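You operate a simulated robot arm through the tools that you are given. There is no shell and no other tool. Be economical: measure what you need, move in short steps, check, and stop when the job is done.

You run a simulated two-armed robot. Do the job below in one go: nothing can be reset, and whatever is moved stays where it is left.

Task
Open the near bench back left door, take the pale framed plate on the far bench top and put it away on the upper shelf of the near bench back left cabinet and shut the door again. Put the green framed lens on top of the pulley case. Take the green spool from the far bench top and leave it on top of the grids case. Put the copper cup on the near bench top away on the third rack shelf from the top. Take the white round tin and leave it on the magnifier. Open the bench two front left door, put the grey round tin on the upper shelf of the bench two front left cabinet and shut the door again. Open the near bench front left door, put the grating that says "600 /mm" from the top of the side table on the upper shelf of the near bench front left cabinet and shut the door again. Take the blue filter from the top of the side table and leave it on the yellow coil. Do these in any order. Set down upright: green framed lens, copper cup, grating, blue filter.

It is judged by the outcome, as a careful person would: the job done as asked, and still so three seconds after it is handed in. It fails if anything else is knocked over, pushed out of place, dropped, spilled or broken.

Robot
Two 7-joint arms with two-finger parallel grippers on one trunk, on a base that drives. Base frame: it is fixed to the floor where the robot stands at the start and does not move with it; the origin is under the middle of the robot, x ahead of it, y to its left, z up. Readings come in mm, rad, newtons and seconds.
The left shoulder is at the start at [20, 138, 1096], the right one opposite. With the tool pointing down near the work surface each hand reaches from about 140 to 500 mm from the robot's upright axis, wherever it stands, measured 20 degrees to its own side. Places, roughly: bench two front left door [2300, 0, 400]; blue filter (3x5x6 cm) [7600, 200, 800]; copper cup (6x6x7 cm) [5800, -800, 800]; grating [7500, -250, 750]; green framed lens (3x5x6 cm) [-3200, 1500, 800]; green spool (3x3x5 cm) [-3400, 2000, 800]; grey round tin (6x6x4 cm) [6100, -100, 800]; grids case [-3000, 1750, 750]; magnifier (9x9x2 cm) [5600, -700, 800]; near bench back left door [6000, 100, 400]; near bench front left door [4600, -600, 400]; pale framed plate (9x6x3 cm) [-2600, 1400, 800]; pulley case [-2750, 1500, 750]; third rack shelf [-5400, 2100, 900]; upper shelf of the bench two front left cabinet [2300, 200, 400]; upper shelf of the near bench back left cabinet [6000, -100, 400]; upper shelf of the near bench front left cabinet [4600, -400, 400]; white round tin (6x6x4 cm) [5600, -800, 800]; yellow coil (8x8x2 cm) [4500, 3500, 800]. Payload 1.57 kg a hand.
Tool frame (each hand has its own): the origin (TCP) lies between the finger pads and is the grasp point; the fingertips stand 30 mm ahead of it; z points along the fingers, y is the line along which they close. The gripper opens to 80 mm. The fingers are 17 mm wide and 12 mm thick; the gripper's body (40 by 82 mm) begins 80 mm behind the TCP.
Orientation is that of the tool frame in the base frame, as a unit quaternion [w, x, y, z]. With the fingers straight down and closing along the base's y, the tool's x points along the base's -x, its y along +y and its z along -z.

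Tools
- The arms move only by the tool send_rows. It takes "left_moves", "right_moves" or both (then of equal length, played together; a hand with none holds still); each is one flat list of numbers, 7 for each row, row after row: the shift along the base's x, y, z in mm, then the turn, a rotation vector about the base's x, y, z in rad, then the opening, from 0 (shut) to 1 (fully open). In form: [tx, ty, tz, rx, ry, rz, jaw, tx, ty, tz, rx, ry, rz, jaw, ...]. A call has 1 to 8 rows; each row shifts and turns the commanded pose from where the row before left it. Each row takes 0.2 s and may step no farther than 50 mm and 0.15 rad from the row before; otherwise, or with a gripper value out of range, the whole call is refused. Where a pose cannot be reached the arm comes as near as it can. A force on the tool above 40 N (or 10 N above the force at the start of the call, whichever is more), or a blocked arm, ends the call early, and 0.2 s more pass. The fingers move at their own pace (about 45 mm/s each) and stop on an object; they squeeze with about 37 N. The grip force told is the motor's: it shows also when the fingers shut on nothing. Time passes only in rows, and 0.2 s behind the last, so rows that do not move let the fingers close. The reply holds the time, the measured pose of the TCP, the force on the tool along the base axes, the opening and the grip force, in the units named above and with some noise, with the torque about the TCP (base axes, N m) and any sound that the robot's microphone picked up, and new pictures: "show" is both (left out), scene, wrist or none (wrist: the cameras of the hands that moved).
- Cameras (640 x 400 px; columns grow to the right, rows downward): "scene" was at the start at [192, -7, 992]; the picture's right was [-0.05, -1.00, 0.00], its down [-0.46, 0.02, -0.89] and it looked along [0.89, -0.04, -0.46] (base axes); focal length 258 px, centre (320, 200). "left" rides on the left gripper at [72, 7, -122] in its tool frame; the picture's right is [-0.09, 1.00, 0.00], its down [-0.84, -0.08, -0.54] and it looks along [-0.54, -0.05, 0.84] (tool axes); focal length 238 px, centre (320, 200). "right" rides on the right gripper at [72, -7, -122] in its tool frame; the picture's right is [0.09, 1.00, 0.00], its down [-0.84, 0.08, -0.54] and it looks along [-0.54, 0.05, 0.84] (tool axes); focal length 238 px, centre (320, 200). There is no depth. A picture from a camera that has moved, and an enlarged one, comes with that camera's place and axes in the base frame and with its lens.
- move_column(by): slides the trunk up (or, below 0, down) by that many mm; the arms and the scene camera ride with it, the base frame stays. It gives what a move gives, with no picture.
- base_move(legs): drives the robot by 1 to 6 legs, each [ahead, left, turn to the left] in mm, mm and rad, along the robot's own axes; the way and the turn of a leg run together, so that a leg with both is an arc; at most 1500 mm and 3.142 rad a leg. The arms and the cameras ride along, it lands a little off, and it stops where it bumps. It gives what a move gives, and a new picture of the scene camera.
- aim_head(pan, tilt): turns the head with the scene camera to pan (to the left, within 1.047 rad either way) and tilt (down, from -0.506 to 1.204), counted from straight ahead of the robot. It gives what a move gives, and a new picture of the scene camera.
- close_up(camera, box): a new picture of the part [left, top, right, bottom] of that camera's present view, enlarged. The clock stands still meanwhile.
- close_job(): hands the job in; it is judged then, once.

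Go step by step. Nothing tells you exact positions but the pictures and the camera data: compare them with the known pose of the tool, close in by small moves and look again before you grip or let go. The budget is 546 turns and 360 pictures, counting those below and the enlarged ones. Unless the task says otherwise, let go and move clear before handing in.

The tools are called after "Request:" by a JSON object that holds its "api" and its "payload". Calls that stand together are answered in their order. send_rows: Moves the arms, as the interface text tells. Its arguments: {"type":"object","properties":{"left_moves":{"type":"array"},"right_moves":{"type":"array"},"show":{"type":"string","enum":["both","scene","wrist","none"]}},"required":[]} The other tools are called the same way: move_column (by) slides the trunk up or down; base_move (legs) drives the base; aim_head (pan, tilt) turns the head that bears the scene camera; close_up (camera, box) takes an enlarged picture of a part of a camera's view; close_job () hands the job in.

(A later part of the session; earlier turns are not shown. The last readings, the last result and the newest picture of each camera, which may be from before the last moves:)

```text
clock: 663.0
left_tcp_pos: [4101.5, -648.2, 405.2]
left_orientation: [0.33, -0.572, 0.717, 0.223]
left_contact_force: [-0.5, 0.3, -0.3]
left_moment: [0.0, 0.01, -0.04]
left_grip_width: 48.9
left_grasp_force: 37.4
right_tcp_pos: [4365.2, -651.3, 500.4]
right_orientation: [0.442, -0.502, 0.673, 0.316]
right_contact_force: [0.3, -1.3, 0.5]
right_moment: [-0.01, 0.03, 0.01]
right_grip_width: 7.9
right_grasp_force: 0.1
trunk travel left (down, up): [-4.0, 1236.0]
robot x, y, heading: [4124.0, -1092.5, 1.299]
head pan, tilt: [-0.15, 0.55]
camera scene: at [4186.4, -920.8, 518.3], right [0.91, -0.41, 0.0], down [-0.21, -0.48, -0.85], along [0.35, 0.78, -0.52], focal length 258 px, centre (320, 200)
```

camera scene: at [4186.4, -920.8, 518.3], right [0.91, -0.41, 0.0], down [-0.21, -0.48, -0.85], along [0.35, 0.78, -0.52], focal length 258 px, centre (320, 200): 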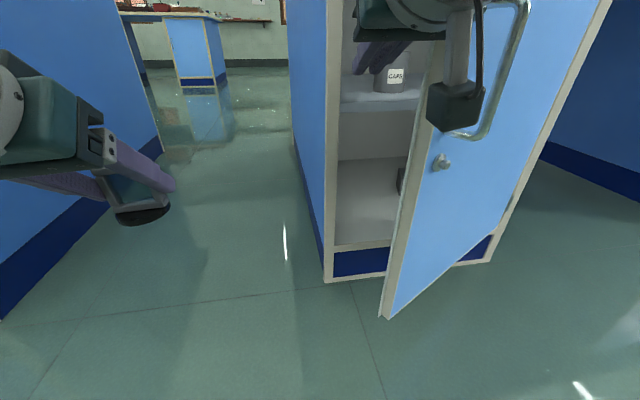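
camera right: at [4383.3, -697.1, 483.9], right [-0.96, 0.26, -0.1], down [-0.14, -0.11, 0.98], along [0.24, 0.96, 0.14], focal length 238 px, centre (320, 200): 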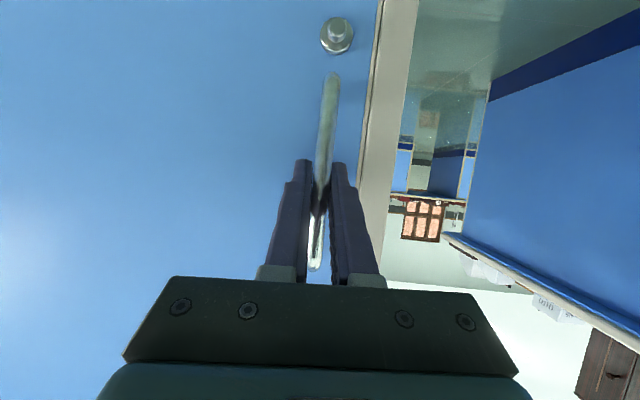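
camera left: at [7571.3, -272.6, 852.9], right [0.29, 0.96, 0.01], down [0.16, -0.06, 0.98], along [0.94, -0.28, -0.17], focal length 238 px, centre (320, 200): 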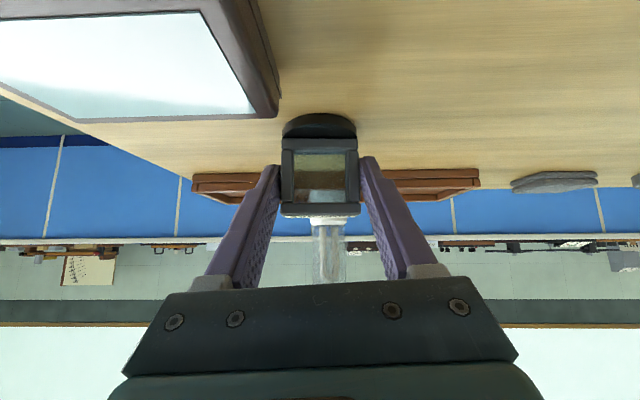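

Fingers are inside the door edge. Move right to contact and pull back in arcs with the base.

Request:
{"api": "send_rows", "payload": {"right_moves": [12, -3, 0, 0, 0, 0, 0.1, 12, -3, 0, 0, 0, 0, 0.1], "show": "none"}}

Request:
{"api": "base_move", "payload": {"legs": [[-55, -30, 0.02], [-45, -40, 0], [-45, -50, 0]]}}

```text
clock: 663.6
left_tcp_pos: [4091.6, -647.6, 404.6]
left_orientation: [0.326, -0.573, 0.718, 0.225]
left_contact_force: [-0.1, -0.6, -0.9]
left_moment: [0.02, 0.03, -0.03]
left_grip_width: 49.1
left_grasp_force: 36.9
right_tcp_pos: [4375.6, -655.5, 502.5]
right_orientation: [0.439, -0.504, 0.671, 0.321]
right_contact_force: [-33.2, -8.6, 16.4]
right_moment: [-0.8, -2.05, -2.63]
right_grip_width: 8.0
right_grasp_force: 0.0
trunk travel left (down, up): [-4.0, 1236.0]
robot x, y, heading: [4123.7, -1094.3, 1.305]
head pan, tilt: [-0.15, 0.55]
```

```text
clock: 665.8
left_tcp_pos: [4166.7, -811.0, 407.6]
left_orientation: [0.328, -0.577, 0.713, 0.229]
left_contact_force: [0.1, 0.2, -0.6]
left_moment: [-0.06, -0.03, -0.07]
left_grip_width: 49.1
left_grasp_force: 37.4
right_tcp_pos: [4454.8, -818.0, 502.3]
right_orientation: [0.44, -0.505, 0.67, 0.321]
right_contact_force: [-6.3, -3.4, -0.5]
right_moment: [0.18, -0.24, -0.51]
right_grip_width: 8.1
right_grasp_force: 0.0
trunk travel left (down, up): [-4.0, 1236.0]
robot x, y, heading: [4203.1, -1269.3, 1.315]
head pan, tilt: [-0.15, 0.55]
camera scene: at [4255.1, -1084.2, 519.1], right [0.92, -0.39, -0.01], down [-0.21, -0.48, -0.85], along [0.33, 0.79, -0.52], focal length 258 px, centre (320, 200)
```

scene: 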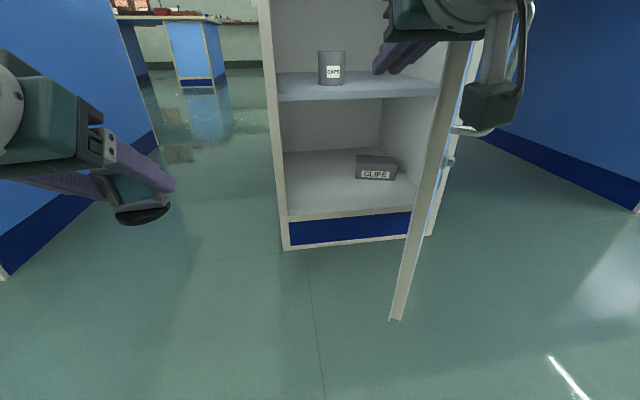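

Request:
{"api": "base_move", "payload": {"legs": [[-35, -55, 0], [-25, -60, 0], [-10, -60, 0]]}}

```text
clock: 668.0
left_tcp_pos: [4314.5, -923.3, 407.7]
left_orientation: [0.327, -0.577, 0.712, 0.229]
left_contact_force: [-0.5, 0.0, -0.7]
left_moment: [-0.02, -0.03, -0.05]
left_grip_width: 49.3
left_grasp_force: 37.0
right_tcp_pos: [4602.0, -929.5, 501.4]
right_orientation: [0.439, -0.505, 0.67, 0.32]
right_contact_force: [-0.9, 0.2, -0.2]
right_moment: [0.04, -0.01, -0.06]
right_grip_width: 8.0
right_grasp_force: 0.0
trunk travel left (down, up): [-4.0, 1236.0]
robot x, y, heading: [4347.5, -1375.1, 1.32]
head pan, tilt: [-0.15, 0.55]
camera scene: at [4403.9, -1196.6, 518.9], right [0.92, -0.39, -0.01], down [-0.21, -0.48, -0.85], along [0.33, 0.79, -0.52], focal length 258 px, centre (320, 200)
```

scene: 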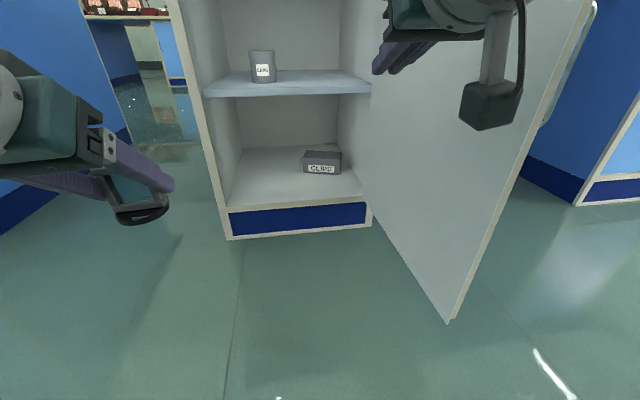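

The door is ~92° open; a CAPS tin stands on the left of the upper shelf, right side free. Tuck the right hand, extend the left.

Request:
{"api": "base_move", "payload": {"legs": [[-130, 60, 0]]}}

Request:
{"api": "send_rows", "payload": {"left_moves": [5, 20, 11, 0, 0, 0, 0, 5, 20, 11, 0, 0, 0, 0, 5, 20, 11, 0, 0, 0, 0, 5, 20, 11, 0, 0, 0, 0, 5, 20, 11, 0, 0, 0, 0, 5, 20, 11, 0, 0, 0, 0, 5, 20, 11, 0, 0, 0, 0, 5, 20, 11, 0, 0, 0, 0], "right_moves": [-6, -15, -25, -0.136, 0.0346, 0, 0.1, -7, -20, -25, -0.136, 0.0346, 0, 0.1, -7, -25, -25, -0.136, 0.0346, 0, 0.1, -7, -25, -25, -0.136, 0.0346, 0, 0.1, -7, -25, -25, -0.136, 0.0346, 0, 0.1, -7, -25, -25, -0.136, 0.0346, 0, 0.1, -7, -25, -25, -0.136, 0.0346, 0, 0.1, -7, -25, -25, -0.136, 0.0346, 0, 0.1], "show": "none"}}

```text
clock: 669.3
left_tcp_pos: [4236.5, -1034.6, 407.7]
left_orientation: [0.329, -0.578, 0.712, 0.226]
left_contact_force: [-0.1, 0.2, -1.5]
left_moment: [-0.02, -0.02, 0.01]
left_grip_width: 49.2
left_grasp_force: 36.9
right_tcp_pos: [4524.3, -1040.1, 503.3]
right_orientation: [0.442, -0.507, 0.668, 0.319]
right_contact_force: [-0.5, 0.7, 0.1]
right_moment: [0.0, 0.02, 0.0]
right_grip_width: 7.9
right_grasp_force: 0.2
trunk travel left (down, up): [-4.0, 1236.0]
robot x, y, heading: [4261.3, -1487.5, 1.316]
head pan, tilt: [-0.15, 0.55]
camera scene: at [4324.6, -1308.0, 519.1], right [0.92, -0.39, 0.0], down [-0.2, -0.48, -0.85], along [0.34, 0.79, -0.52], focal length 258 px, centre (320, 200)
```

scene: 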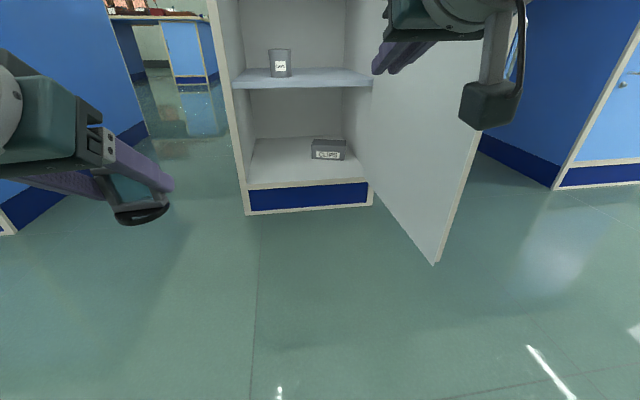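

```text
clock: 671.1
left_tcp_pos: [4272.7, -875.9, 495.5]
left_orientation: [0.328, -0.579, 0.712, 0.226]
left_contact_force: [-1.3, 0.2, -1.6]
left_moment: [-0.02, 0.0, -0.02]
left_grip_width: 48.9
left_grasp_force: 37.0
right_tcp_pos: [4463.4, -1227.7, 303.8]
right_orientation: [0.024, -0.615, 0.788, -0.009]
right_contact_force: [0.3, -0.1, 0.4]
right_moment: [0.04, 0.0, -0.04]
right_grip_width: 7.9
right_grasp_force: 0.2
trunk travel left (down, up): [-4.0, 1236.0]
robot x, y, heading: [4262.8, -1484.1, 1.318]
head pan, tilt: [-0.15, 0.55]
```

Request:
{"api": "base_move", "payload": {"legs": [[0, 0, -0.647], [0, 349, 0], [180, 0, 0]]}}

Request:
{"api": "send_rows", "payload": {"right_moves": [-38, 16, 0, 0, 0, 0, 0.1, -38, 16, 0, 0, 0, 0, 0.1, -38, 16, 0, 0, 0, 0, 0.1], "show": "none"}}

Request:
{"api": "aim_head", "payload": {"pan": 0.05, "tilt": 0.3}}

```text
clock: 676.2
left_tcp_pos: [4574.4, -631.0, 494.7]
left_orientation: [0.383, -0.317, 0.861, 0.107]
left_contact_force: [-0.9, -0.3, -1.4]
left_moment: [-0.01, 0.0, -0.01]
left_grip_width: 49.0
left_grasp_force: 37.1
right_tcp_pos: [4513.1, -1024.7, 302.4]
right_orientation: [0.017, -0.327, 0.945, -0.015]
right_contact_force: [-0.9, -0.6, 0.2]
right_moment: [0.0, -0.01, 0.02]
right_grip_width: 8.0
right_grasp_force: 0.1
trunk travel left (down, up): [-4.0, 1236.0]
robot x, y, heading: [4195.9, -1102.3, 0.659]
head pan, tilt: [-0.15, 0.55]
camera scene: at [4352.6, -1003.3, 518.3], right [0.49, -0.87, 0.0], down [-0.46, -0.26, -0.85], along [0.74, 0.41, -0.52], focal length 258 px, centre (320, 200)
```

scene: 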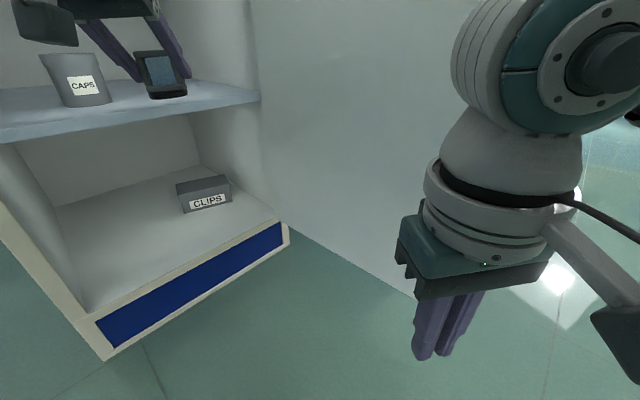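

```text
clock: 677.0
left_tcp_pos: [4577.4, -628.2, 495.2]
left_orientation: [0.383, -0.317, 0.861, 0.108]
left_contact_force: [-0.3, 0.1, -0.7]
left_moment: [-0.01, 0.01, -0.03]
left_grip_width: 48.9
left_grasp_force: 37.0
right_tcp_pos: [4400.3, -975.8, 303.0]
right_orientation: [0.021, -0.326, 0.945, -0.015]
right_contact_force: [-0.5, -0.7, -0.6]
right_moment: [0.0, 0.02, -0.01]
right_grip_width: 7.9
right_grasp_force: 0.1
trunk travel left (down, up): [-4.0, 1236.0]
robot x, y, heading: [4198.7, -1104.2, 0.662]
head pan, tilt: [-0.15, 0.55]
```

```text
clock: 677.8
left_tcp_pos: [4577.3, -630.3, 495.5]
left_orientation: [0.384, -0.317, 0.861, 0.108]
left_contact_force: [-0.8, 1.0, -0.3]
left_moment: [-0.01, -0.01, 0.0]
left_grip_width: 49.1
left_grasp_force: 37.2
right_tcp_pos: [4402.1, -976.3, 302.1]
right_orientation: [0.019, -0.327, 0.945, -0.015]
right_contact_force: [0.2, 0.4, -0.9]
right_moment: [-0.02, 0.03, -0.01]
right_grip_width: 7.8
right_grasp_force: 0.0
trunk travel left (down, up): [-4.0, 1236.0]
robot x, y, heading: [4197.2, -1101.1, 0.66]
head pan, tilt: [0.051, 0.3]
camera scene: at [4347.1, -984.5, 541.6], right [0.65, -0.76, 0.0], down [-0.23, -0.19, -0.95], along [0.72, 0.62, -0.3], focal length 258 px, centre (320, 200)
```

scene: 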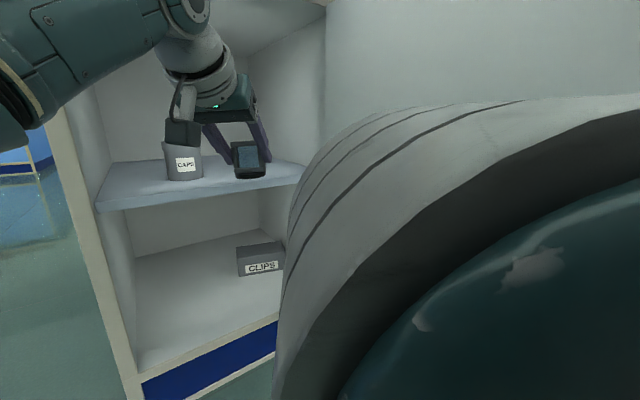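

Request:
{"api": "base_move", "payload": {"legs": [[155, 15, 0]]}}

Request:
{"api": "close_up", "payload": {"camera": "left", "box": [0, 0, 640, 400]}}

```text
clock: 679.2
left_tcp_pos: [4690.3, -522.4, 494.9]
left_orientation: [0.383, -0.317, 0.861, 0.108]
left_contact_force: [0.0, -0.2, -0.8]
left_moment: [-0.01, -0.01, -0.04]
left_grip_width: 49.1
left_grasp_force: 37.5
right_tcp_pos: [4513.0, -869.2, 302.8]
right_orientation: [0.02, -0.327, 0.945, -0.016]
right_contact_force: [-0.3, -1.1, -0.1]
right_moment: [0.01, -0.02, 0.03]
right_grip_width: 7.6
right_grasp_force: 0.0
trunk travel left (down, up): [-4.0, 1236.0]
robot x, y, heading: [4314.9, -993.0, 0.658]
head pan, tilt: [0.051, 0.3]
camera scene: at [4459.7, -877.1, 541.4], right [0.65, -0.76, 0.0], down [-0.23, -0.19, -0.95], along [0.72, 0.62, -0.3], focal length 258 px, centre (320, 200)
```

scene: 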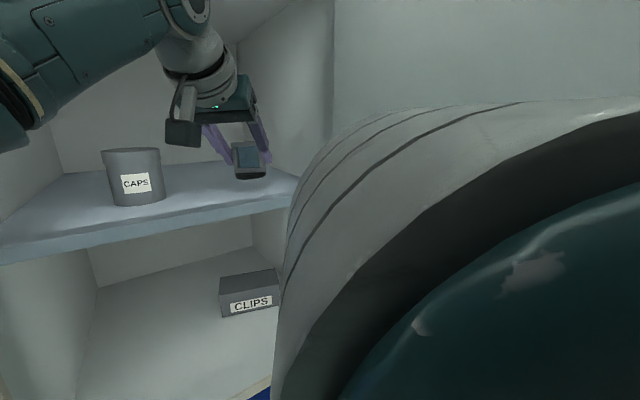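

```text
1.00 times, centred on (320, 200) of left (not enlarged: the box is as wide or as high as the picture)
camera zoom: at [4576.7, -602.0, 524.7], right [-0.58, 0.81, 0.01], down [0.15, 0.1, 0.98], along [0.8, 0.57, -0.18], focal length 238 px, centre (320, 200)
```

zoom: 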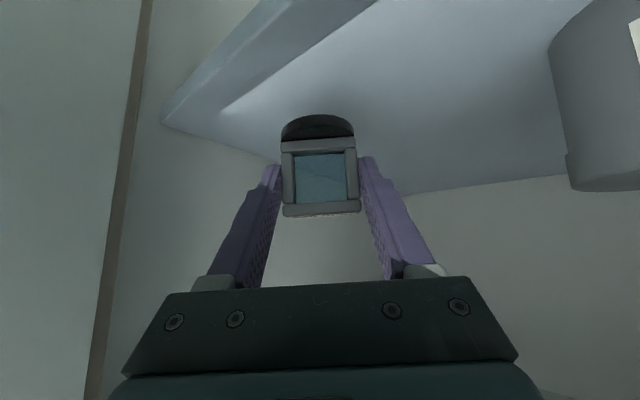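

Request:
{"api": "send_rows", "payload": {"left_moves": [12, 9, 0, 0, 0, 0, 0, 0, 0, -10, 0, 0, 0, 0, 0, 0, -8, 0, 0, 0, 0], "show": "none"}}

Request:
{"api": "send_rows", "payload": {"left_moves": [0, 0, -3, 0, 0, 0, 0], "show": "none"}}

Request:
{"api": "send_rows", "payload": {"left_moves": [0, 0, -3, 0, 0, 0, 0], "show": "none"}}

```text
clock: 680.0
left_tcp_pos: [4703.4, -513.7, 477.6]
left_orientation: [0.383, -0.317, 0.861, 0.108]
left_contact_force: [0.5, 0.2, -1.1]
left_moment: [0.0, 0.03, 0.01]
left_grip_width: 48.6
left_grasp_force: 36.7
right_tcp_pos: [4516.3, -869.7, 301.8]
right_orientation: [0.019, -0.326, 0.945, -0.016]
right_contact_force: [0.5, -0.6, -0.3]
right_moment: [-0.02, -0.01, -0.03]
right_grip_width: 7.9
right_grasp_force: 0.1
trunk travel left (down, up): [-4.0, 1236.0]
robot x, y, heading: [4311.4, -995.2, 0.66]
head pan, tilt: [0.051, 0.3]
```

```text
clock: 680.4
left_tcp_pos: [4704.1, -511.6, 475.3]
left_orientation: [0.383, -0.317, 0.861, 0.108]
left_contact_force: [-0.1, -0.8, -1.2]
left_moment: [-0.01, 0.03, -0.02]
left_grip_width: 49.1
left_grasp_force: 36.8
right_tcp_pos: [4515.3, -869.2, 303.2]
right_orientation: [0.019, -0.327, 0.945, -0.016]
right_contact_force: [1.0, 0.0, 0.8]
right_moment: [-0.01, -0.01, 0.0]
right_grip_width: 8.0
right_grasp_force: 0.1
trunk travel left (down, up): [-4.0, 1236.0]
robot x, y, heading: [4310.7, -998.1, 0.66]
head pan, tilt: [0.051, 0.3]
```

```text
clock: 680.8
left_tcp_pos: [4703.4, -511.9, 470.6]
left_orientation: [0.383, -0.318, 0.86, 0.108]
left_contact_force: [-0.2, 0.0, -1.0]
left_moment: [-0.02, 0.02, 0.0]
left_grip_width: 49.1
left_grasp_force: 37.1
right_tcp_pos: [4515.8, -869.4, 303.8]
right_orientation: [0.02, -0.327, 0.945, -0.016]
right_contact_force: [0.1, -0.1, 0.0]
right_moment: [0.01, -0.03, 0.02]
right_grip_width: 8.0
right_grasp_force: 0.0
trunk travel left (down, up): [-4.0, 1236.0]
robot x, y, heading: [4313.2, -994.3, 0.659]
head pan, tilt: [0.051, 0.3]
```

Request:
{"api": "send_rows", "payload": {"left_moves": [0, 0, -2, 0, 0, 0, 0], "show": "none"}}

Request:
{"api": "send_rows", "payload": {"left_moves": [0, 0, -2, 0, 0, 0, 0], "show": "none"}}

Request:
{"api": "send_rows", "payload": {"left_moves": [0, 0, -2, 0, 0, 0, 0], "show": "wrist"}}

```text
clock: 681.2
left_tcp_pos: [4702.8, -512.7, 468.5]
left_orientation: [0.383, -0.318, 0.86, 0.108]
left_contact_force: [-0.8, -0.4, -0.6]
left_moment: [0.01, -0.01, 0.03]
left_grip_width: 48.9
left_grasp_force: 37.4
right_tcp_pos: [4516.2, -868.2, 302.4]
right_orientation: [0.019, -0.327, 0.945, -0.016]
right_contact_force: [0.1, 0.1, -0.4]
right_moment: [0.01, -0.01, 0.03]
right_grip_width: 8.2
right_grasp_force: 0.1
trunk travel left (down, up): [-4.0, 1236.0]
robot x, y, heading: [4312.2, -991.8, 0.662]
head pan, tilt: [0.051, 0.3]
```

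```text
clock: 681.6
left_tcp_pos: [4702.9, -511.7, 469.5]
left_orientation: [0.386, -0.317, 0.86, 0.109]
left_contact_force: [-2.6, -2.4, 8.0]
left_moment: [-0.05, -0.01, 0.0]
left_grip_width: 49.0
left_grasp_force: 37.4
right_tcp_pos: [4515.0, -869.2, 302.3]
right_orientation: [0.019, -0.327, 0.945, -0.015]
right_contact_force: [-0.4, 0.2, -0.5]
right_moment: [0.02, -0.02, -0.03]
right_grip_width: 8.0
right_grasp_force: 0.1
trunk travel left (down, up): [-4.0, 1236.0]
robot x, y, heading: [4307.0, -995.3, 0.659]
head pan, tilt: [0.051, 0.3]
```

```text
clock: 682.0
left_tcp_pos: [4705.1, -513.1, 468.4]
left_orientation: [0.388, -0.317, 0.858, 0.11]
left_contact_force: [-6.7, -5.0, 22.7]
left_moment: [-0.09, -0.02, -0.02]
left_grip_width: 49.2
left_grasp_force: 37.4
right_tcp_pos: [4516.3, -868.3, 303.9]
right_orientation: [0.019, -0.327, 0.945, -0.015]
right_contact_force: [0.3, 0.4, -0.4]
right_moment: [0.01, 0.04, 0.03]
right_grip_width: 8.1
right_grasp_force: 0.1
trunk travel left (down, up): [-4.0, 1236.0]
robot x, y, heading: [4313.8, -996.9, 0.661]
head pan, tilt: [0.051, 0.3]
camera left: at [4591.0, -591.9, 497.5], right [-0.58, 0.81, 0.01], down [0.14, 0.09, 0.99], along [0.8, 0.57, -0.17], focal length 238 px, centre (320, 200)
```

left: 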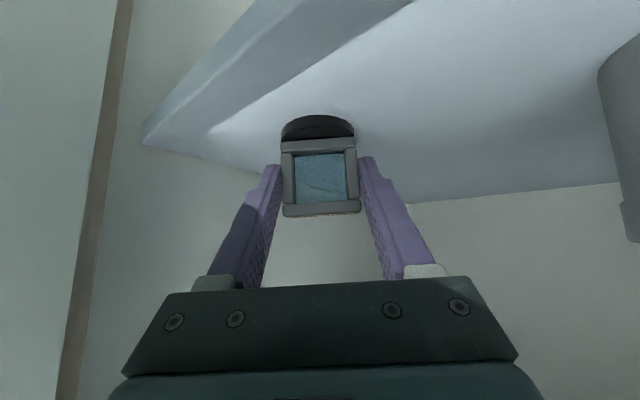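

Request:
{"api": "send_rows", "payload": {"left_moves": [0, 0, 2, 0, 0, 0, 0.65, 0, 0, 0, 0, 0, 0, 0.75, 0, 0, 0, 0, 0, 0, 0.9, 0, 0, 0, 0, 0, 0, 0.9], "show": "wrist"}}

```text
clock: 683.0
left_tcp_pos: [4703.8, -511.3, 466.1]
left_orientation: [0.384, -0.318, 0.86, 0.109]
left_contact_force: [0.6, 0.4, 0.3]
left_moment: [0.01, -0.02, -0.02]
left_grip_width: 72.1
left_grasp_force: 0.0
right_tcp_pos: [4516.5, -869.0, 301.2]
right_orientation: [0.02, -0.327, 0.945, -0.015]
right_contact_force: [0.9, -0.3, -0.3]
right_moment: [0.03, 0.0, -0.01]
right_grip_width: 8.0
right_grasp_force: 0.0
trunk travel left (down, up): [-4.0, 1236.0]
robot x, y, heading: [4311.2, -999.5, 0.656]
head pan, tilt: [0.051, 0.3]
camera left: at [4590.1, -592.9, 496.6], right [-0.58, 0.81, 0.01], down [0.15, 0.09, 0.98], along [0.8, 0.57, -0.18], focal length 238 px, centre (320, 200)
```

left: 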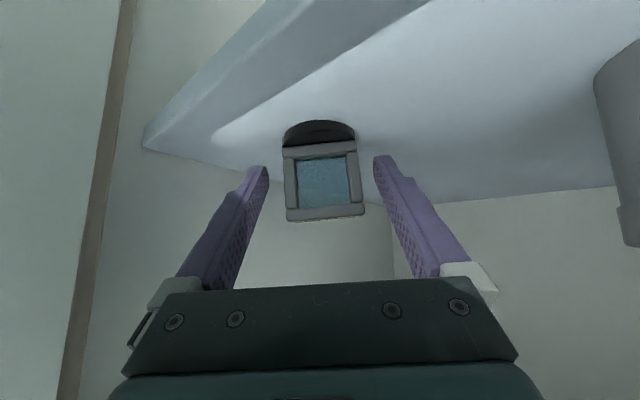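

Standing freely. Back out, then close this door with the same manoeuvre as at bench two.

Request:
{"api": "base_move", "payload": {"legs": [[-350, 0, 0]]}}

Request:
{"api": "send_rows", "payload": {"left_moves": [0, 0, 0, 0, 0, 0, 0.1], "show": "none"}}

```text
clock: 685.2
left_tcp_pos: [4437.6, -722.7, 467.2]
left_orientation: [0.385, -0.314, 0.861, 0.107]
left_contact_force: [0.2, 0.0, -0.2]
left_moment: [0.01, 0.01, 0.01]
left_grip_width: 71.8
left_grasp_force: 0.1
right_tcp_pos: [4247.0, -1077.9, 303.5]
right_orientation: [0.02, -0.323, 0.946, -0.015]
right_contact_force: [-0.6, 1.1, -0.4]
right_moment: [-0.03, 0.01, -0.02]
right_grip_width: 8.1
right_grasp_force: 0.0
trunk travel left (down, up): [-4.0, 1236.0]
robot x, y, heading: [4041.6, -1202.4, 0.649]
head pan, tilt: [0.051, 0.3]
camera scene: at [4192.5, -1085.6, 541.9], right [0.65, -0.76, 0.0], down [-0.23, -0.19, -0.96], along [0.73, 0.62, -0.29], focal length 258 px, centre (320, 200)
```

scene: 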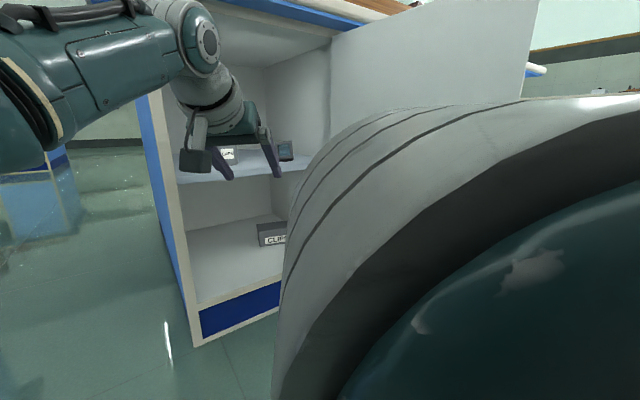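

```text
clock: 685.6
left_tcp_pos: [4436.2, -723.8, 466.8]
left_orientation: [0.385, -0.314, 0.861, 0.107]
left_contact_force: [-0.1, 0.1, 0.5]
left_moment: [0.03, 0.03, 0.0]
left_grip_width: 38.2
left_grasp_force: 0.2
right_tcp_pos: [4246.4, -1078.1, 303.4]
right_orientation: [0.02, -0.323, 0.946, -0.015]
right_contact_force: [-0.3, 0.8, -0.1]
right_moment: [-0.01, 0.0, -0.04]
right_grip_width: 8.0
right_grasp_force: 0.1
trunk travel left (down, up): [-4.0, 1236.0]
robot x, y, heading: [4043.9, -1203.6, 0.647]
head pan, tilt: [0.051, 0.3]
```

Request:
{"api": "base_move", "payload": {"legs": [[-200, 0, 0], [0, 0, 0.672], [-180, 0, 0], [0, -960, 0], [160, 0, 0]]}}

```text
clock: 695.4
left_tcp_pos: [4784.0, -1054.2, 465.5]
left_orientation: [0.32, -0.588, 0.711, 0.214]
left_contact_force: [-2.1, -18.1, 5.1]
left_moment: [-0.17, 0.03, 0.14]
left_grip_width: 4.8
left_grasp_force: 0.1
right_tcp_pos: [4856.1, -1441.0, 302.2]
right_orientation: [0.023, -0.623, 0.782, -0.009]
right_contact_force: [0.0, -0.4, -0.1]
right_moment: [-0.02, 0.03, -0.02]
right_grip_width: 8.0
right_grasp_force: 0.0
trunk travel left (down, up): [-4.0, 1236.0]
robot x, y, heading: [4775.9, -1662.6, 1.343]
head pan, tilt: [0.051, 0.3]
stopped in leg 5: the force on the tool passed its limit at 170 N (the readings are from after the stop); the commanded pose is now the measured one
camera scene: at [4816.7, -1483.1, 540.7], right [0.98, -0.18, 0.0], down [-0.05, -0.3, -0.95], along [0.17, 0.94, -0.3], focal length 258 px, centre (320, 200)
```

scene: 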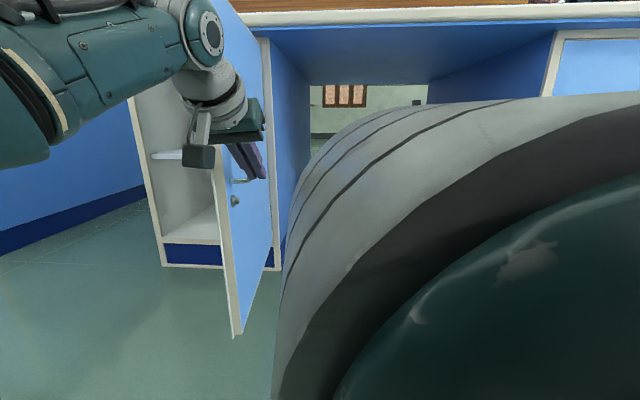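

The fingertips met the door handle. Back off slightly, shift right, and retry.

Request:
{"api": "base_move", "payload": {"legs": [[-60, 0, -0.02], [0, -70, 0], [110, 0, 0]]}}

```text
clock: 697.8
left_tcp_pos: [4875.8, -1023.5, 465.9]
left_orientation: [0.323, -0.581, 0.715, 0.214]
left_contact_force: [-0.5, -0.2, -0.3]
left_moment: [0.04, 0.01, 0.03]
left_grip_width: 7.7
left_grasp_force: 0.0
right_tcp_pos: [4942.1, -1412.3, 301.9]
right_orientation: [0.024, -0.614, 0.789, -0.008]
right_contact_force: [-0.8, -1.0, -0.2]
right_moment: [0.0, 0.0, 0.02]
right_grip_width: 8.2
right_grasp_force: 0.0
trunk travel left (down, up): [-4.0, 1236.0]
robot x, y, heading: [4857.6, -1637.6, 1.321]
head pan, tilt: [0.051, 0.3]
camera scene: at [4901.4, -1453.8, 541.2], right [0.98, -0.2, 0.0], down [-0.06, -0.29, -0.95], along [0.19, 0.94, -0.3], focal length 258 px, centre (320, 200)
```

scene: 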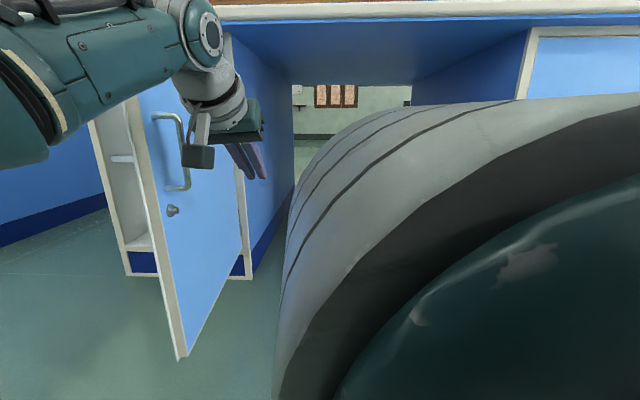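

Request:
{"api": "send_rows", "payload": {"left_moves": [-20, 5, 0, 0, 0, 0, 0.1, -20, 5, 0, 0, 0, 0, 0.1, -20, 5, 0, 0, 0, 0, 0.1, -20, 5, 0, 0, 0, 0, 0.1, -20, 5, 0, 0, 0, 0, 0.1, -20, 5, 0, 0, 0, 0, 0.1, -20, 5, 0, 0, 0, 0, 0.1, -20, 5, 0, 0, 0, 0, 0.1], "show": "none"}}

Request:
{"api": "base_move", "payload": {"legs": [[20, 120, 0], [50, 100, 0]]}}

```text
clock: 699.6
left_tcp_pos: [4715.3, -977.7, 468.7]
left_orientation: [0.323, -0.581, 0.716, 0.214]
left_contact_force: [0.3, -0.3, 0.4]
left_moment: [0.02, 0.01, -0.03]
left_grip_width: 8.0
left_grasp_force: 0.0
right_tcp_pos: [4939.6, -1408.8, 303.5]
right_orientation: [0.024, -0.614, 0.789, -0.007]
right_contact_force: [0.3, 0.2, -0.4]
right_moment: [-0.01, 0.01, 0.01]
right_grip_width: 7.8
right_grasp_force: 0.0
trunk travel left (down, up): [-4.0, 1236.0]
robot x, y, heading: [4854.4, -1637.3, 1.316]
head pan, tilt: [0.051, 0.3]
```

```text
clock: 701.6
left_tcp_pos: [4523.1, -856.1, 466.2]
left_orientation: [0.323, -0.58, 0.717, 0.212]
left_contact_force: [0.8, -0.3, -0.3]
left_moment: [0.0, 0.03, 0.03]
left_grip_width: 7.9
left_grasp_force: 0.0
right_tcp_pos: [4746.1, -1287.8, 303.2]
right_orientation: [0.025, -0.614, 0.789, -0.009]
right_contact_force: [-1.0, -0.3, -0.5]
right_moment: [0.01, 0.02, 0.02]
right_grip_width: 8.2
right_grasp_force: 0.0
trunk travel left (down, up): [-4.0, 1236.0]
robot x, y, heading: [4660.0, -1512.8, 1.318]
head pan, tilt: [0.051, 0.3]
camera scene: at [4705.6, -1329.1, 541.5], right [0.98, -0.2, 0.0], down [-0.06, -0.29, -0.95], along [0.19, 0.94, -0.3], focal length 258 px, centre (320, 200)
```

scene: 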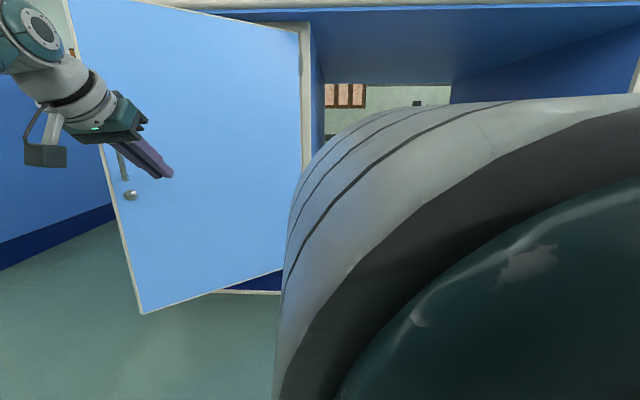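

Request:
{"api": "base_move", "payload": {"legs": [[150, 0, 0], [75, 0, 0]]}}

Request:
{"api": "base_move", "payload": {"legs": [[50, 0, 0]]}}

```text
clock: 703.6
left_tcp_pos: [4575.0, -643.7, 465.1]
left_orientation: [0.322, -0.581, 0.717, 0.213]
left_contact_force: [-0.6, 0.3, -0.5]
left_moment: [0.03, -0.02, 0.01]
left_grip_width: 8.2
left_grasp_force: 0.1
right_tcp_pos: [4798.7, -1074.2, 302.8]
right_orientation: [0.023, -0.614, 0.789, -0.009]
right_contact_force: [0.1, 0.1, 0.4]
right_moment: [0.03, 0.0, 0.02]
right_grip_width: 7.9
right_grasp_force: 0.0
trunk travel left (down, up): [-4.0, 1236.0]
robot x, y, heading: [4713.1, -1295.7, 1.314]
head pan, tilt: [0.051, 0.3]
camera scene: at [4759.0, -1115.0, 541.0], right [0.98, -0.2, 0.0], down [-0.06, -0.29, -0.95], along [0.19, 0.94, -0.3], focal length 258 px, centre (320, 200)
```

scene: 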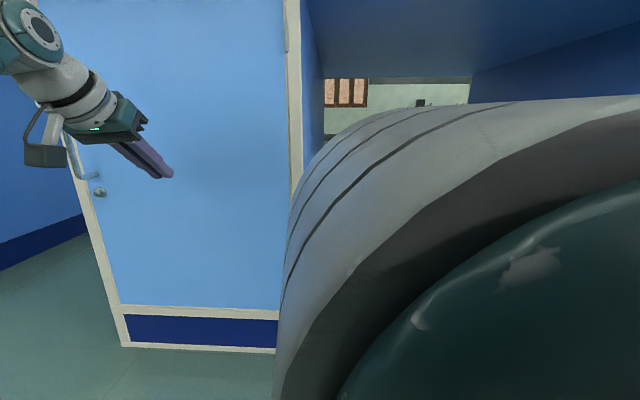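

```text
clock: 704.6
left_tcp_pos: [4584.8, -600.5, 465.9]
left_orientation: [0.316, -0.583, 0.72, 0.207]
left_contact_force: [-0.3, -5.5, 2.2]
left_moment: [-0.05, 0.0, -0.06]
left_grip_width: 8.4
left_grasp_force: 0.2
right_tcp_pos: [4808.9, -1027.9, 304.1]
right_orientation: [0.024, -0.616, 0.787, -0.008]
right_contact_force: [0.2, 0.4, -0.7]
right_moment: [-0.01, -0.01, 0.03]
right_grip_width: 8.2
right_grasp_force: 0.1
trunk travel left (down, up): [-4.0, 1236.0]
robot x, y, heading: [4729.1, -1249.4, 1.318]
head pan, tilt: [0.051, 0.3]
stopped in leg 1: the force on the tool passed its limit at 122 N (the readings are from after the stop); the commanded pose is now the measured one
camera scene: at [4770.4, -1068.8, 541.3], right [0.98, -0.2, 0.0], down [-0.06, -0.29, -0.95], along [0.19, 0.94, -0.3], focal length 258 px, centre (320, 200)
```

scene: 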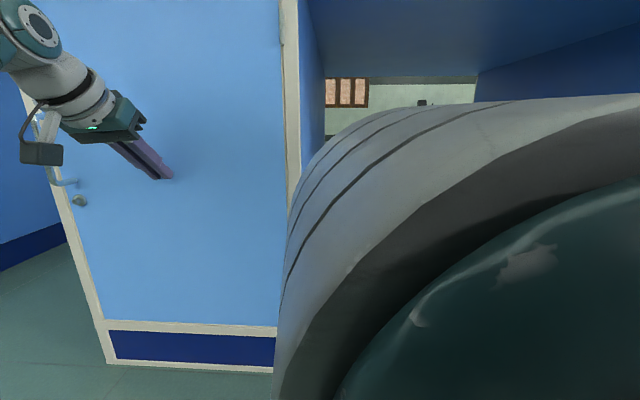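

Door shut; grating done. Last: the copper cup. Back away, raise the trunk and set the left hand pose.

Request:
{"api": "base_move", "payload": {"legs": [[-200, 0, 0]]}}

Request:
{"api": "move_column", "payload": {"by": 400}}

Request:
{"api": "send_rows", "payload": {"left_moves": [16, -16, 0, 0, 0, 0, 0.95, 16, -16, 0, 0, 0, 0, 0.95, 16, -16, 0, 0, 0, 0, 0.95, 16, -16, 0, 0, 0, 0, 0.95, 16, -16, 0, 0, 0, 0, 0.95, 16, -16, 0, 0, 0, 0, 0.95, 16, -16, 0, 0, 0, 0, 0.95, 16, -16, 0, 0, 0, 0, 0.95], "show": "none"}}

Request:
{"api": "move_column", "payload": {"by": 75}}

Request:
{"api": "base_move", "payload": {"legs": [[0, -1050, 0], [180, 0, 0]]}}

Request:
{"api": "aim_head", "payload": {"pan": 0.2, "tilt": 0.7}}

```text
clock: 706.2
left_tcp_pos: [4533.1, -789.1, 469.8]
left_orientation: [0.318, -0.584, 0.717, 0.21]
left_contact_force: [-0.1, 0.0, -0.7]
left_moment: [-0.02, -0.01, 0.03]
left_grip_width: 7.7
left_grasp_force: 0.1
right_tcp_pos: [4761.6, -1215.4, 304.9]
right_orientation: [0.026, -0.618, 0.786, -0.007]
right_contact_force: [0.0, 0.1, 1.1]
right_moment: [-0.02, -0.02, -0.01]
right_grip_width: 8.3
right_grasp_force: 0.2
trunk travel left (down, up): [-4.0, 1236.0]
robot x, y, heading: [4681.6, -1445.4, 1.328]
head pan, tilt: [0.051, 0.3]
camera scene: at [4721.7, -1257.4, 542.0], right [0.98, -0.19, 0.0], down [-0.06, -0.29, -0.96], along [0.18, 0.94, -0.29], focal length 258 px, centre (320, 200)
```

scene: 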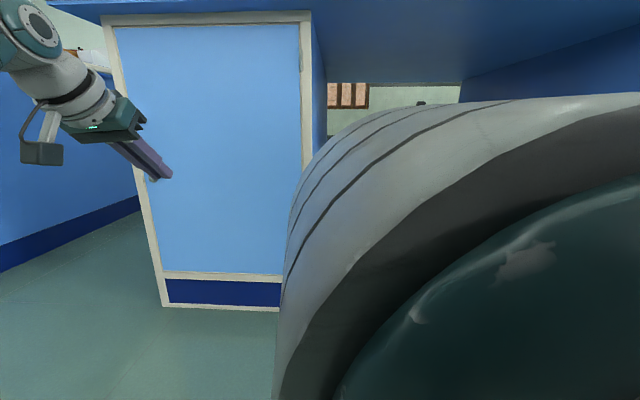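

```text
clock: 710.1
left_tcp_pos: [4532.7, -791.5, 868.2]
left_orientation: [0.317, -0.584, 0.718, 0.209]
left_contact_force: [-0.5, 0.3, -0.2]
left_moment: [-0.01, -0.03, 0.0]
left_grip_width: 8.1
left_grasp_force: 0.1
right_tcp_pos: [4760.0, -1217.9, 703.1]
right_orientation: [0.025, -0.616, 0.787, -0.007]
right_contact_force: [0.6, -0.4, 0.3]
right_moment: [-0.01, 0.0, 0.04]
right_grip_width: 8.0
right_grasp_force: 0.2
trunk travel left (down, up): [-404.0, 836.0]
robot x, y, heading: [4678.4, -1445.9, 1.328]
head pan, tilt: [0.051, 0.3]
```

```text
clock: 711.9
left_tcp_pos: [4659.2, -918.5, 867.5]
left_orientation: [0.316, -0.585, 0.717, 0.208]
left_contact_force: [0.6, 0.0, -0.1]
left_moment: [-0.02, -0.01, -0.02]
left_grip_width: 76.2
left_grasp_force: 0.0
right_tcp_pos: [4760.9, -1217.6, 703.8]
right_orientation: [0.025, -0.617, 0.786, -0.007]
right_contact_force: [0.4, 0.2, 0.2]
right_moment: [-0.02, -0.01, -0.02]
right_grip_width: 8.3
right_grasp_force: 0.1
trunk travel left (down, up): [-404.0, 836.0]
robot x, y, heading: [4679.4, -1444.6, 1.326]
head pan, tilt: [0.051, 0.3]
```

```text
clock: 713.0
left_tcp_pos: [4659.0, -917.9, 943.4]
left_orientation: [0.316, -0.584, 0.718, 0.209]
left_contact_force: [-0.6, -0.3, -0.2]
left_moment: [0.04, 0.01, 0.04]
left_grip_width: 76.2
left_grasp_force: 0.1
right_tcp_pos: [4761.6, -1217.7, 777.4]
right_orientation: [0.024, -0.617, 0.786, -0.008]
right_contact_force: [-0.8, 0.3, -0.8]
right_moment: [-0.01, 0.03, 0.0]
right_grip_width: 7.9
right_grasp_force: 0.1
trunk travel left (down, up): [-479.0, 761.0]
robot x, y, heading: [4678.4, -1445.8, 1.325]
head pan, tilt: [0.051, 0.3]
```

```text
clock: 719.5
left_tcp_pos: [5726.8, -1005.8, 945.1]
left_orientation: [0.318, -0.578, 0.723, 0.206]
left_contact_force: [0.6, 0.3, 0.6]
left_moment: [-0.01, 0.0, 0.0]
left_grip_width: 75.8
left_grasp_force: 0.1
right_tcp_pos: [5824.6, -1306.4, 777.5]
right_orientation: [0.024, -0.61, 0.792, -0.008]
right_contact_force: [-0.5, -0.1, 0.4]
right_moment: [0.01, 0.02, 0.01]
right_grip_width: 8.2
right_grasp_force: 0.0
trunk travel left (down, up): [-479.0, 761.0]
robot x, y, heading: [5738.1, -1535.9, 1.308]
head pan, tilt: [0.051, 0.3]
camera scene: at [5783.4, -1348.1, 1016.7], right [0.98, -0.21, 0.0], down [-0.06, -0.29, -0.96], along [0.2, 0.93, -0.3], focal length 258 px, centre (320, 200)
```

scene: 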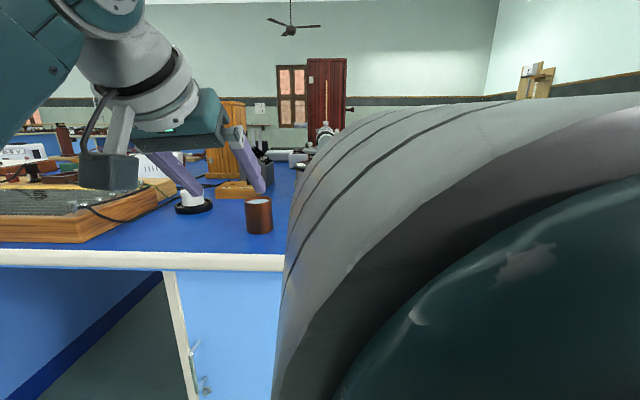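

```text
clock: 720.4
left_tcp_pos: [5726.5, -1005.8, 942.6]
left_orientation: [0.318, -0.577, 0.723, 0.206]
left_contact_force: [0.5, -0.5, -1.2]
left_moment: [-0.01, 0.01, 0.01]
left_grip_width: 76.0
left_grasp_force: 0.0
right_tcp_pos: [5824.0, -1307.1, 778.4]
right_orientation: [0.025, -0.61, 0.792, -0.008]
right_contact_force: [0.4, -1.1, 1.2]
right_moment: [0.0, -0.03, 0.0]
right_grip_width: 8.1
right_grasp_force: 0.0
trunk travel left (down, up): [-479.0, 761.0]
robot x, y, heading: [5739.9, -1532.6, 1.307]
head pan, tilt: [0.201, 0.7]
camera scene: at [5769.3, -1354.5, 981.4], right [1.0, -0.07, 0.0], down [-0.04, -0.64, -0.77], along [0.05, 0.77, -0.64], focal length 258 px, centre (320, 200)
```

scene: 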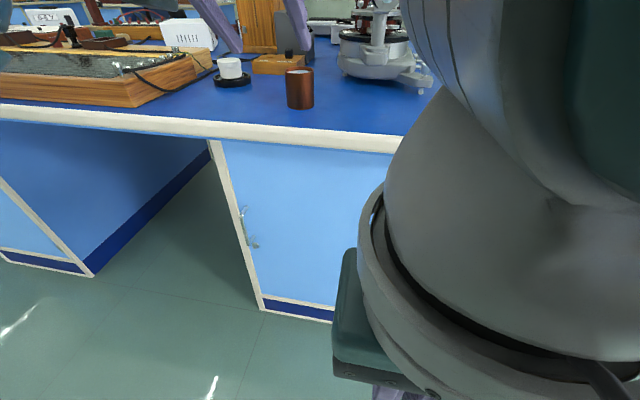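

Request:
{"api": "send_rows", "payload": {"right_moves": [35, -9, 0, 0, 0, 0, 0.1, 35, -9, 0, 0, 0, 0, 0.1, 35, -9, 0, 0, 0, 0, 0.1], "show": "none"}}

Request:
{"api": "base_move", "payload": {"legs": [[140, 0, 0]]}}

Request:
{"api": "close_up", "payload": {"camera": "left", "box": [0, 0, 640, 400]}}

```text
clock: 721.2
left_tcp_pos: [5726.8, -1005.9, 942.4]
left_orientation: [0.319, -0.577, 0.723, 0.205]
left_contact_force: [0.2, -0.8, 1.0]
left_moment: [-0.02, -0.07, 0.02]
left_grip_width: 76.0
left_grasp_force: 0.1
right_tcp_pos: [5930.6, -1336.0, 776.9]
right_orientation: [0.025, -0.61, 0.792, -0.008]
right_contact_force: [0.4, -0.2, 0.4]
right_moment: [0.0, 0.03, -0.03]
right_grip_width: 8.2
right_grasp_force: 0.1
trunk travel left (down, up): [-479.0, 761.0]
robot x, y, heading: [5738.7, -1532.1, 1.306]
head pan, tilt: [0.201, 0.7]
```

```text
clock: 722.5
left_tcp_pos: [5762.7, -874.1, 942.7]
left_orientation: [0.318, -0.578, 0.723, 0.206]
left_contact_force: [-0.1, 0.3, 0.1]
left_moment: [-0.03, 0.03, 0.01]
left_grip_width: 76.0
left_grasp_force: 0.2
right_tcp_pos: [5964.8, -1202.6, 777.0]
right_orientation: [0.025, -0.61, 0.792, -0.007]
right_contact_force: [0.3, 0.3, -1.0]
right_moment: [-0.02, -0.03, 0.01]
right_grip_width: 7.8
right_grasp_force: 0.1
trunk travel left (down, up): [-479.0, 761.0]
robot x, y, heading: [5769.7, -1402.8, 1.305]
head pan, tilt: [0.201, 0.7]
camera scene: at [5804.2, -1223.5, 980.6], right [1.0, -0.06, 0.0], down [-0.04, -0.64, -0.77], along [0.05, 0.76, -0.64], focal length 258 px, centre (320, 200)
```

scene: 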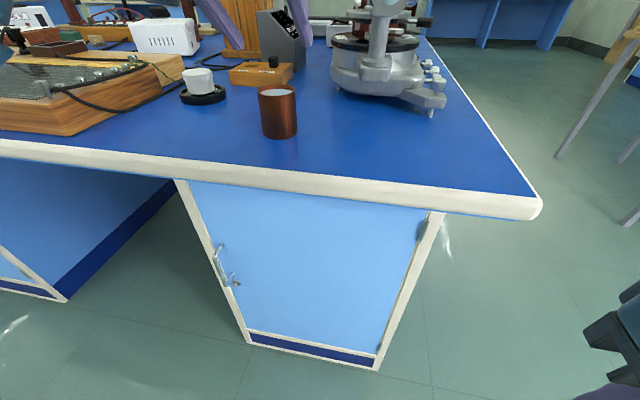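

```text
1.00 times, centred on (320, 200) of left (not enlarged: the box is as wide or as high as the picture)
camera zoom: at [5719.0, -1004.2, 979.0], right [-0.95, 0.31, -0.01], down [0.06, 0.21, 0.98], along [0.31, 0.93, -0.22], focal length 238 px, centre (320, 200)
```

zoom: 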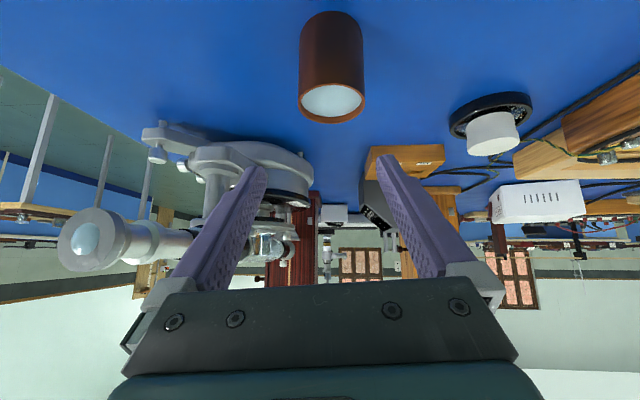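

Request:
{"api": "send_rows", "payload": {"left_moves": [-4, 14, 0, 0, 0, 0, 0.97], "show": "none"}}

Request:
{"api": "move_column", "payload": {"by": -50}}

Request:
{"api": "close_up", "payload": {"camera": "left", "box": [0, 0, 640, 400]}}

```text
clock: 722.9
left_tcp_pos: [5759.1, -860.0, 941.8]
left_orientation: [0.319, -0.577, 0.723, 0.205]
left_contact_force: [0.8, 0.5, 0.3]
left_moment: [0.01, -0.02, -0.01]
left_grip_width: 77.5
left_grasp_force: 0.1
right_tcp_pos: [5964.5, -1202.9, 776.6]
right_orientation: [0.024, -0.61, 0.792, -0.008]
right_contact_force: [0.1, -0.2, 0.3]
right_moment: [0.02, 0.04, 0.02]
right_grip_width: 8.0
right_grasp_force: 0.0
trunk travel left (down, up): [-479.0, 761.0]
robot x, y, heading: [5773.2, -1403.8, 1.302]
head pan, tilt: [0.201, 0.7]
```

```text
clock: 723.8
left_tcp_pos: [5758.3, -859.3, 893.4]
left_orientation: [0.319, -0.577, 0.723, 0.205]
left_contact_force: [-0.7, -0.2, -0.2]
left_moment: [-0.01, 0.02, 0.03]
left_grip_width: 77.5
left_grasp_force: 0.0
right_tcp_pos: [5965.5, -1203.8, 727.0]
right_orientation: [0.025, -0.61, 0.792, -0.007]
right_contact_force: [-0.1, 0.1, 0.5]
right_moment: [0.01, -0.01, -0.01]
right_grip_width: 8.0
right_grasp_force: 0.0
trunk travel left (down, up): [-429.0, 811.0]
robot x, y, heading: [5773.9, -1403.4, 1.309]
head pan, tilt: [0.201, 0.7]
```

```text
1.00 times, centred on (320, 200) of left (not enlarged: the box is as wide or as high as the picture)
camera zoom: at [5714.7, -989.7, 928.5], right [-0.95, 0.31, -0.01], down [0.06, 0.21, 0.98], along [0.31, 0.93, -0.22], focal length 238 px, centre (320, 200)
```

zoom: 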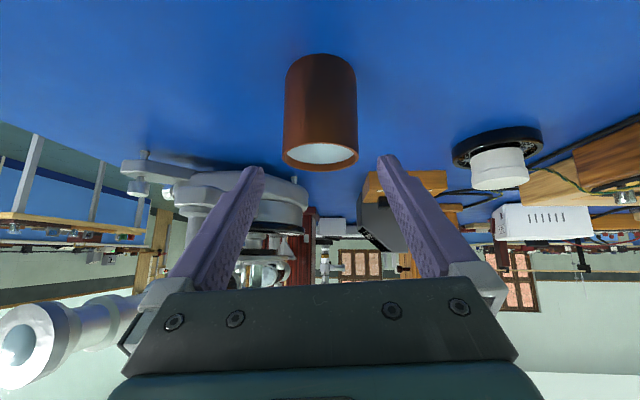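

Request:
{"api": "send_rows", "payload": {"left_moves": [2, 6, 0, 0, 0, 0, 0.97], "show": "none"}}

Request:
{"api": "move_column", "payload": {"by": -52}}

Request:
{"api": "send_rows", "payload": {"left_moves": [0, 0, 0, 0, 0, 0, 0.8, 0, 0, 0, 0, 0, 0, 0.6, 0, 0, 0, 0, 0, 0, 0.3, 0, 0, 0, 0, 0, 0, 0, 0, 0, 0, 0, 0, 0, 0], "show": "wrist"}}

```text
clock: 724.2
left_tcp_pos: [5761.0, -854.4, 893.1]
left_orientation: [0.318, -0.577, 0.723, 0.206]
left_contact_force: [0.3, 0.0, -0.7]
left_moment: [-0.03, -0.01, -0.01]
left_grip_width: 77.5
left_grasp_force: 0.2
right_tcp_pos: [5963.9, -1203.4, 727.1]
right_orientation: [0.024, -0.61, 0.792, -0.008]
right_contact_force: [-0.1, 0.2, -0.5]
right_moment: [-0.02, -0.01, -0.02]
right_grip_width: 7.8
right_grasp_force: 0.1
trunk travel left (down, up): [-429.0, 811.0]
robot x, y, heading: [5769.8, -1402.2, 1.307]
head pan, tilt: [0.201, 0.7]
```

```text
clock: 725.1
left_tcp_pos: [5760.2, -853.8, 841.3]
left_orientation: [0.319, -0.577, 0.724, 0.206]
left_contact_force: [1.3, -0.1, -0.5]
left_moment: [-0.01, 0.02, -0.01]
left_grip_width: 77.6
left_grasp_force: 0.0
right_tcp_pos: [5965.8, -1203.6, 674.7]
right_orientation: [0.025, -0.61, 0.792, -0.007]
right_contact_force: [-0.2, -1.0, 0.6]
right_moment: [-0.01, 0.01, -0.02]
right_grip_width: 8.1
right_grasp_force: 0.1
trunk travel left (down, up): [-377.0, 863.0]
robot x, y, heading: [5775.5, -1402.0, 1.306]
head pan, tilt: [0.201, 0.7]
```

```text
clock: 726.3
left_tcp_pos: [5759.4, -854.1, 840.6]
left_orientation: [0.319, -0.577, 0.723, 0.207]
left_contact_force: [-1.6, -0.4, 3.0]
left_moment: [0.06, 0.17, 0.08]
left_grip_width: 53.0
left_grasp_force: 37.4
right_tcp_pos: [5963.0, -1203.2, 674.4]
right_orientation: [0.024, -0.609, 0.792, -0.008]
right_contact_force: [0.5, -0.5, 0.1]
right_moment: [0.02, 0.01, -0.02]
right_grip_width: 8.0
right_grasp_force: 0.1
trunk travel left (down, up): [-377.0, 863.0]
robot x, y, heading: [5771.9, -1403.8, 1.31]
head pan, tilt: [0.201, 0.7]
camera left: at [5716.7, -983.6, 876.8], right [-0.95, 0.31, -0.01], down [0.06, 0.21, 0.98], along [0.31, 0.93, -0.22], focal length 238 px, centre (320, 200)
```

left: 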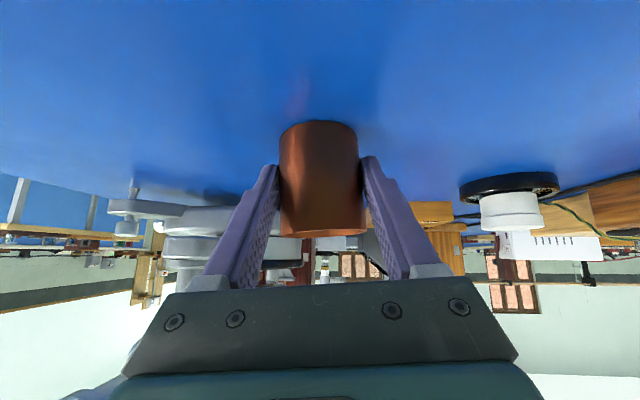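

Cup gripped. Lift gently, back off, turn and drive down the aisle to the rack.

Request:
{"api": "move_column", "payload": {"by": 90}}

Request:
{"api": "base_move", "payload": {"legs": [[-260, 0, 0], [0, 0, 1.58], [1400, 0, 0], [1400, 0, 0], [1400, 0, 0]]}}

```text
clock: 727.6
left_tcp_pos: [5761.7, -853.3, 930.6]
left_orientation: [0.318, -0.577, 0.723, 0.206]
left_contact_force: [0.3, 0.3, -1.8]
left_moment: [0.01, 0.02, 0.01]
left_grip_width: 52.7
left_grasp_force: 37.1
right_tcp_pos: [5964.3, -1203.3, 764.5]
right_orientation: [0.024, -0.61, 0.792, -0.008]
right_contact_force: [0.4, 0.3, -0.1]
right_moment: [0.0, 0.01, 0.02]
right_grip_width: 8.2
right_grasp_force: 0.1
trunk travel left (down, up): [-467.0, 773.0]
robot x, y, heading: [5769.4, -1402.5, 1.31]
head pan, tilt: [0.201, 0.7]
```

```text
clock: 752.8
left_tcp_pos: [1161.5, -396.4, 929.1]
left_orientation: [-0.09, 0.916, -0.13, -0.369]
left_contact_force: [0.3, -0.8, -1.3]
left_moment: [0.0, -0.05, 0.02]
left_grip_width: 52.5
left_grasp_force: 37.1
right_tcp_pos: [1524.2, -212.8, 765.8]
right_orientation: [-0.022, 0.987, -0.157, -0.011]
right_contact_force: [0.2, 0.1, -0.1]
right_moment: [0.02, 0.01, 0.02]
right_grip_width: 8.1
right_grasp_force: 0.1
trunk travel left (down, up): [-467.0, 773.0]
robot x, y, heading: [1711.3, -416.8, 2.824]
head pan, tilt: [0.201, 0.7]
camera scene: at [1532.4, -377.9, 968.5], right [0.12, 0.99, 0.0], down [0.64, -0.08, -0.76], along [-0.76, 0.09, -0.64], focal length 258 px, centre (320, 200)
```

scene: 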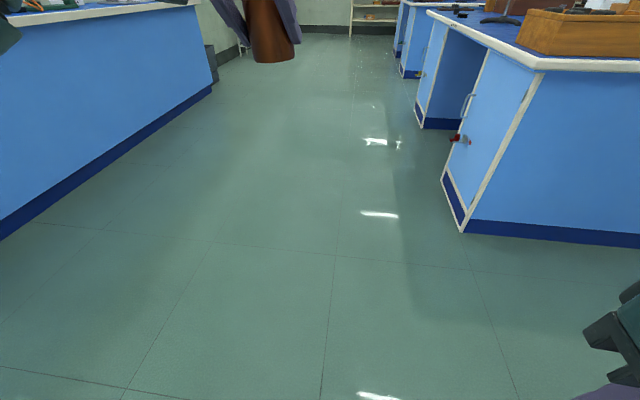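

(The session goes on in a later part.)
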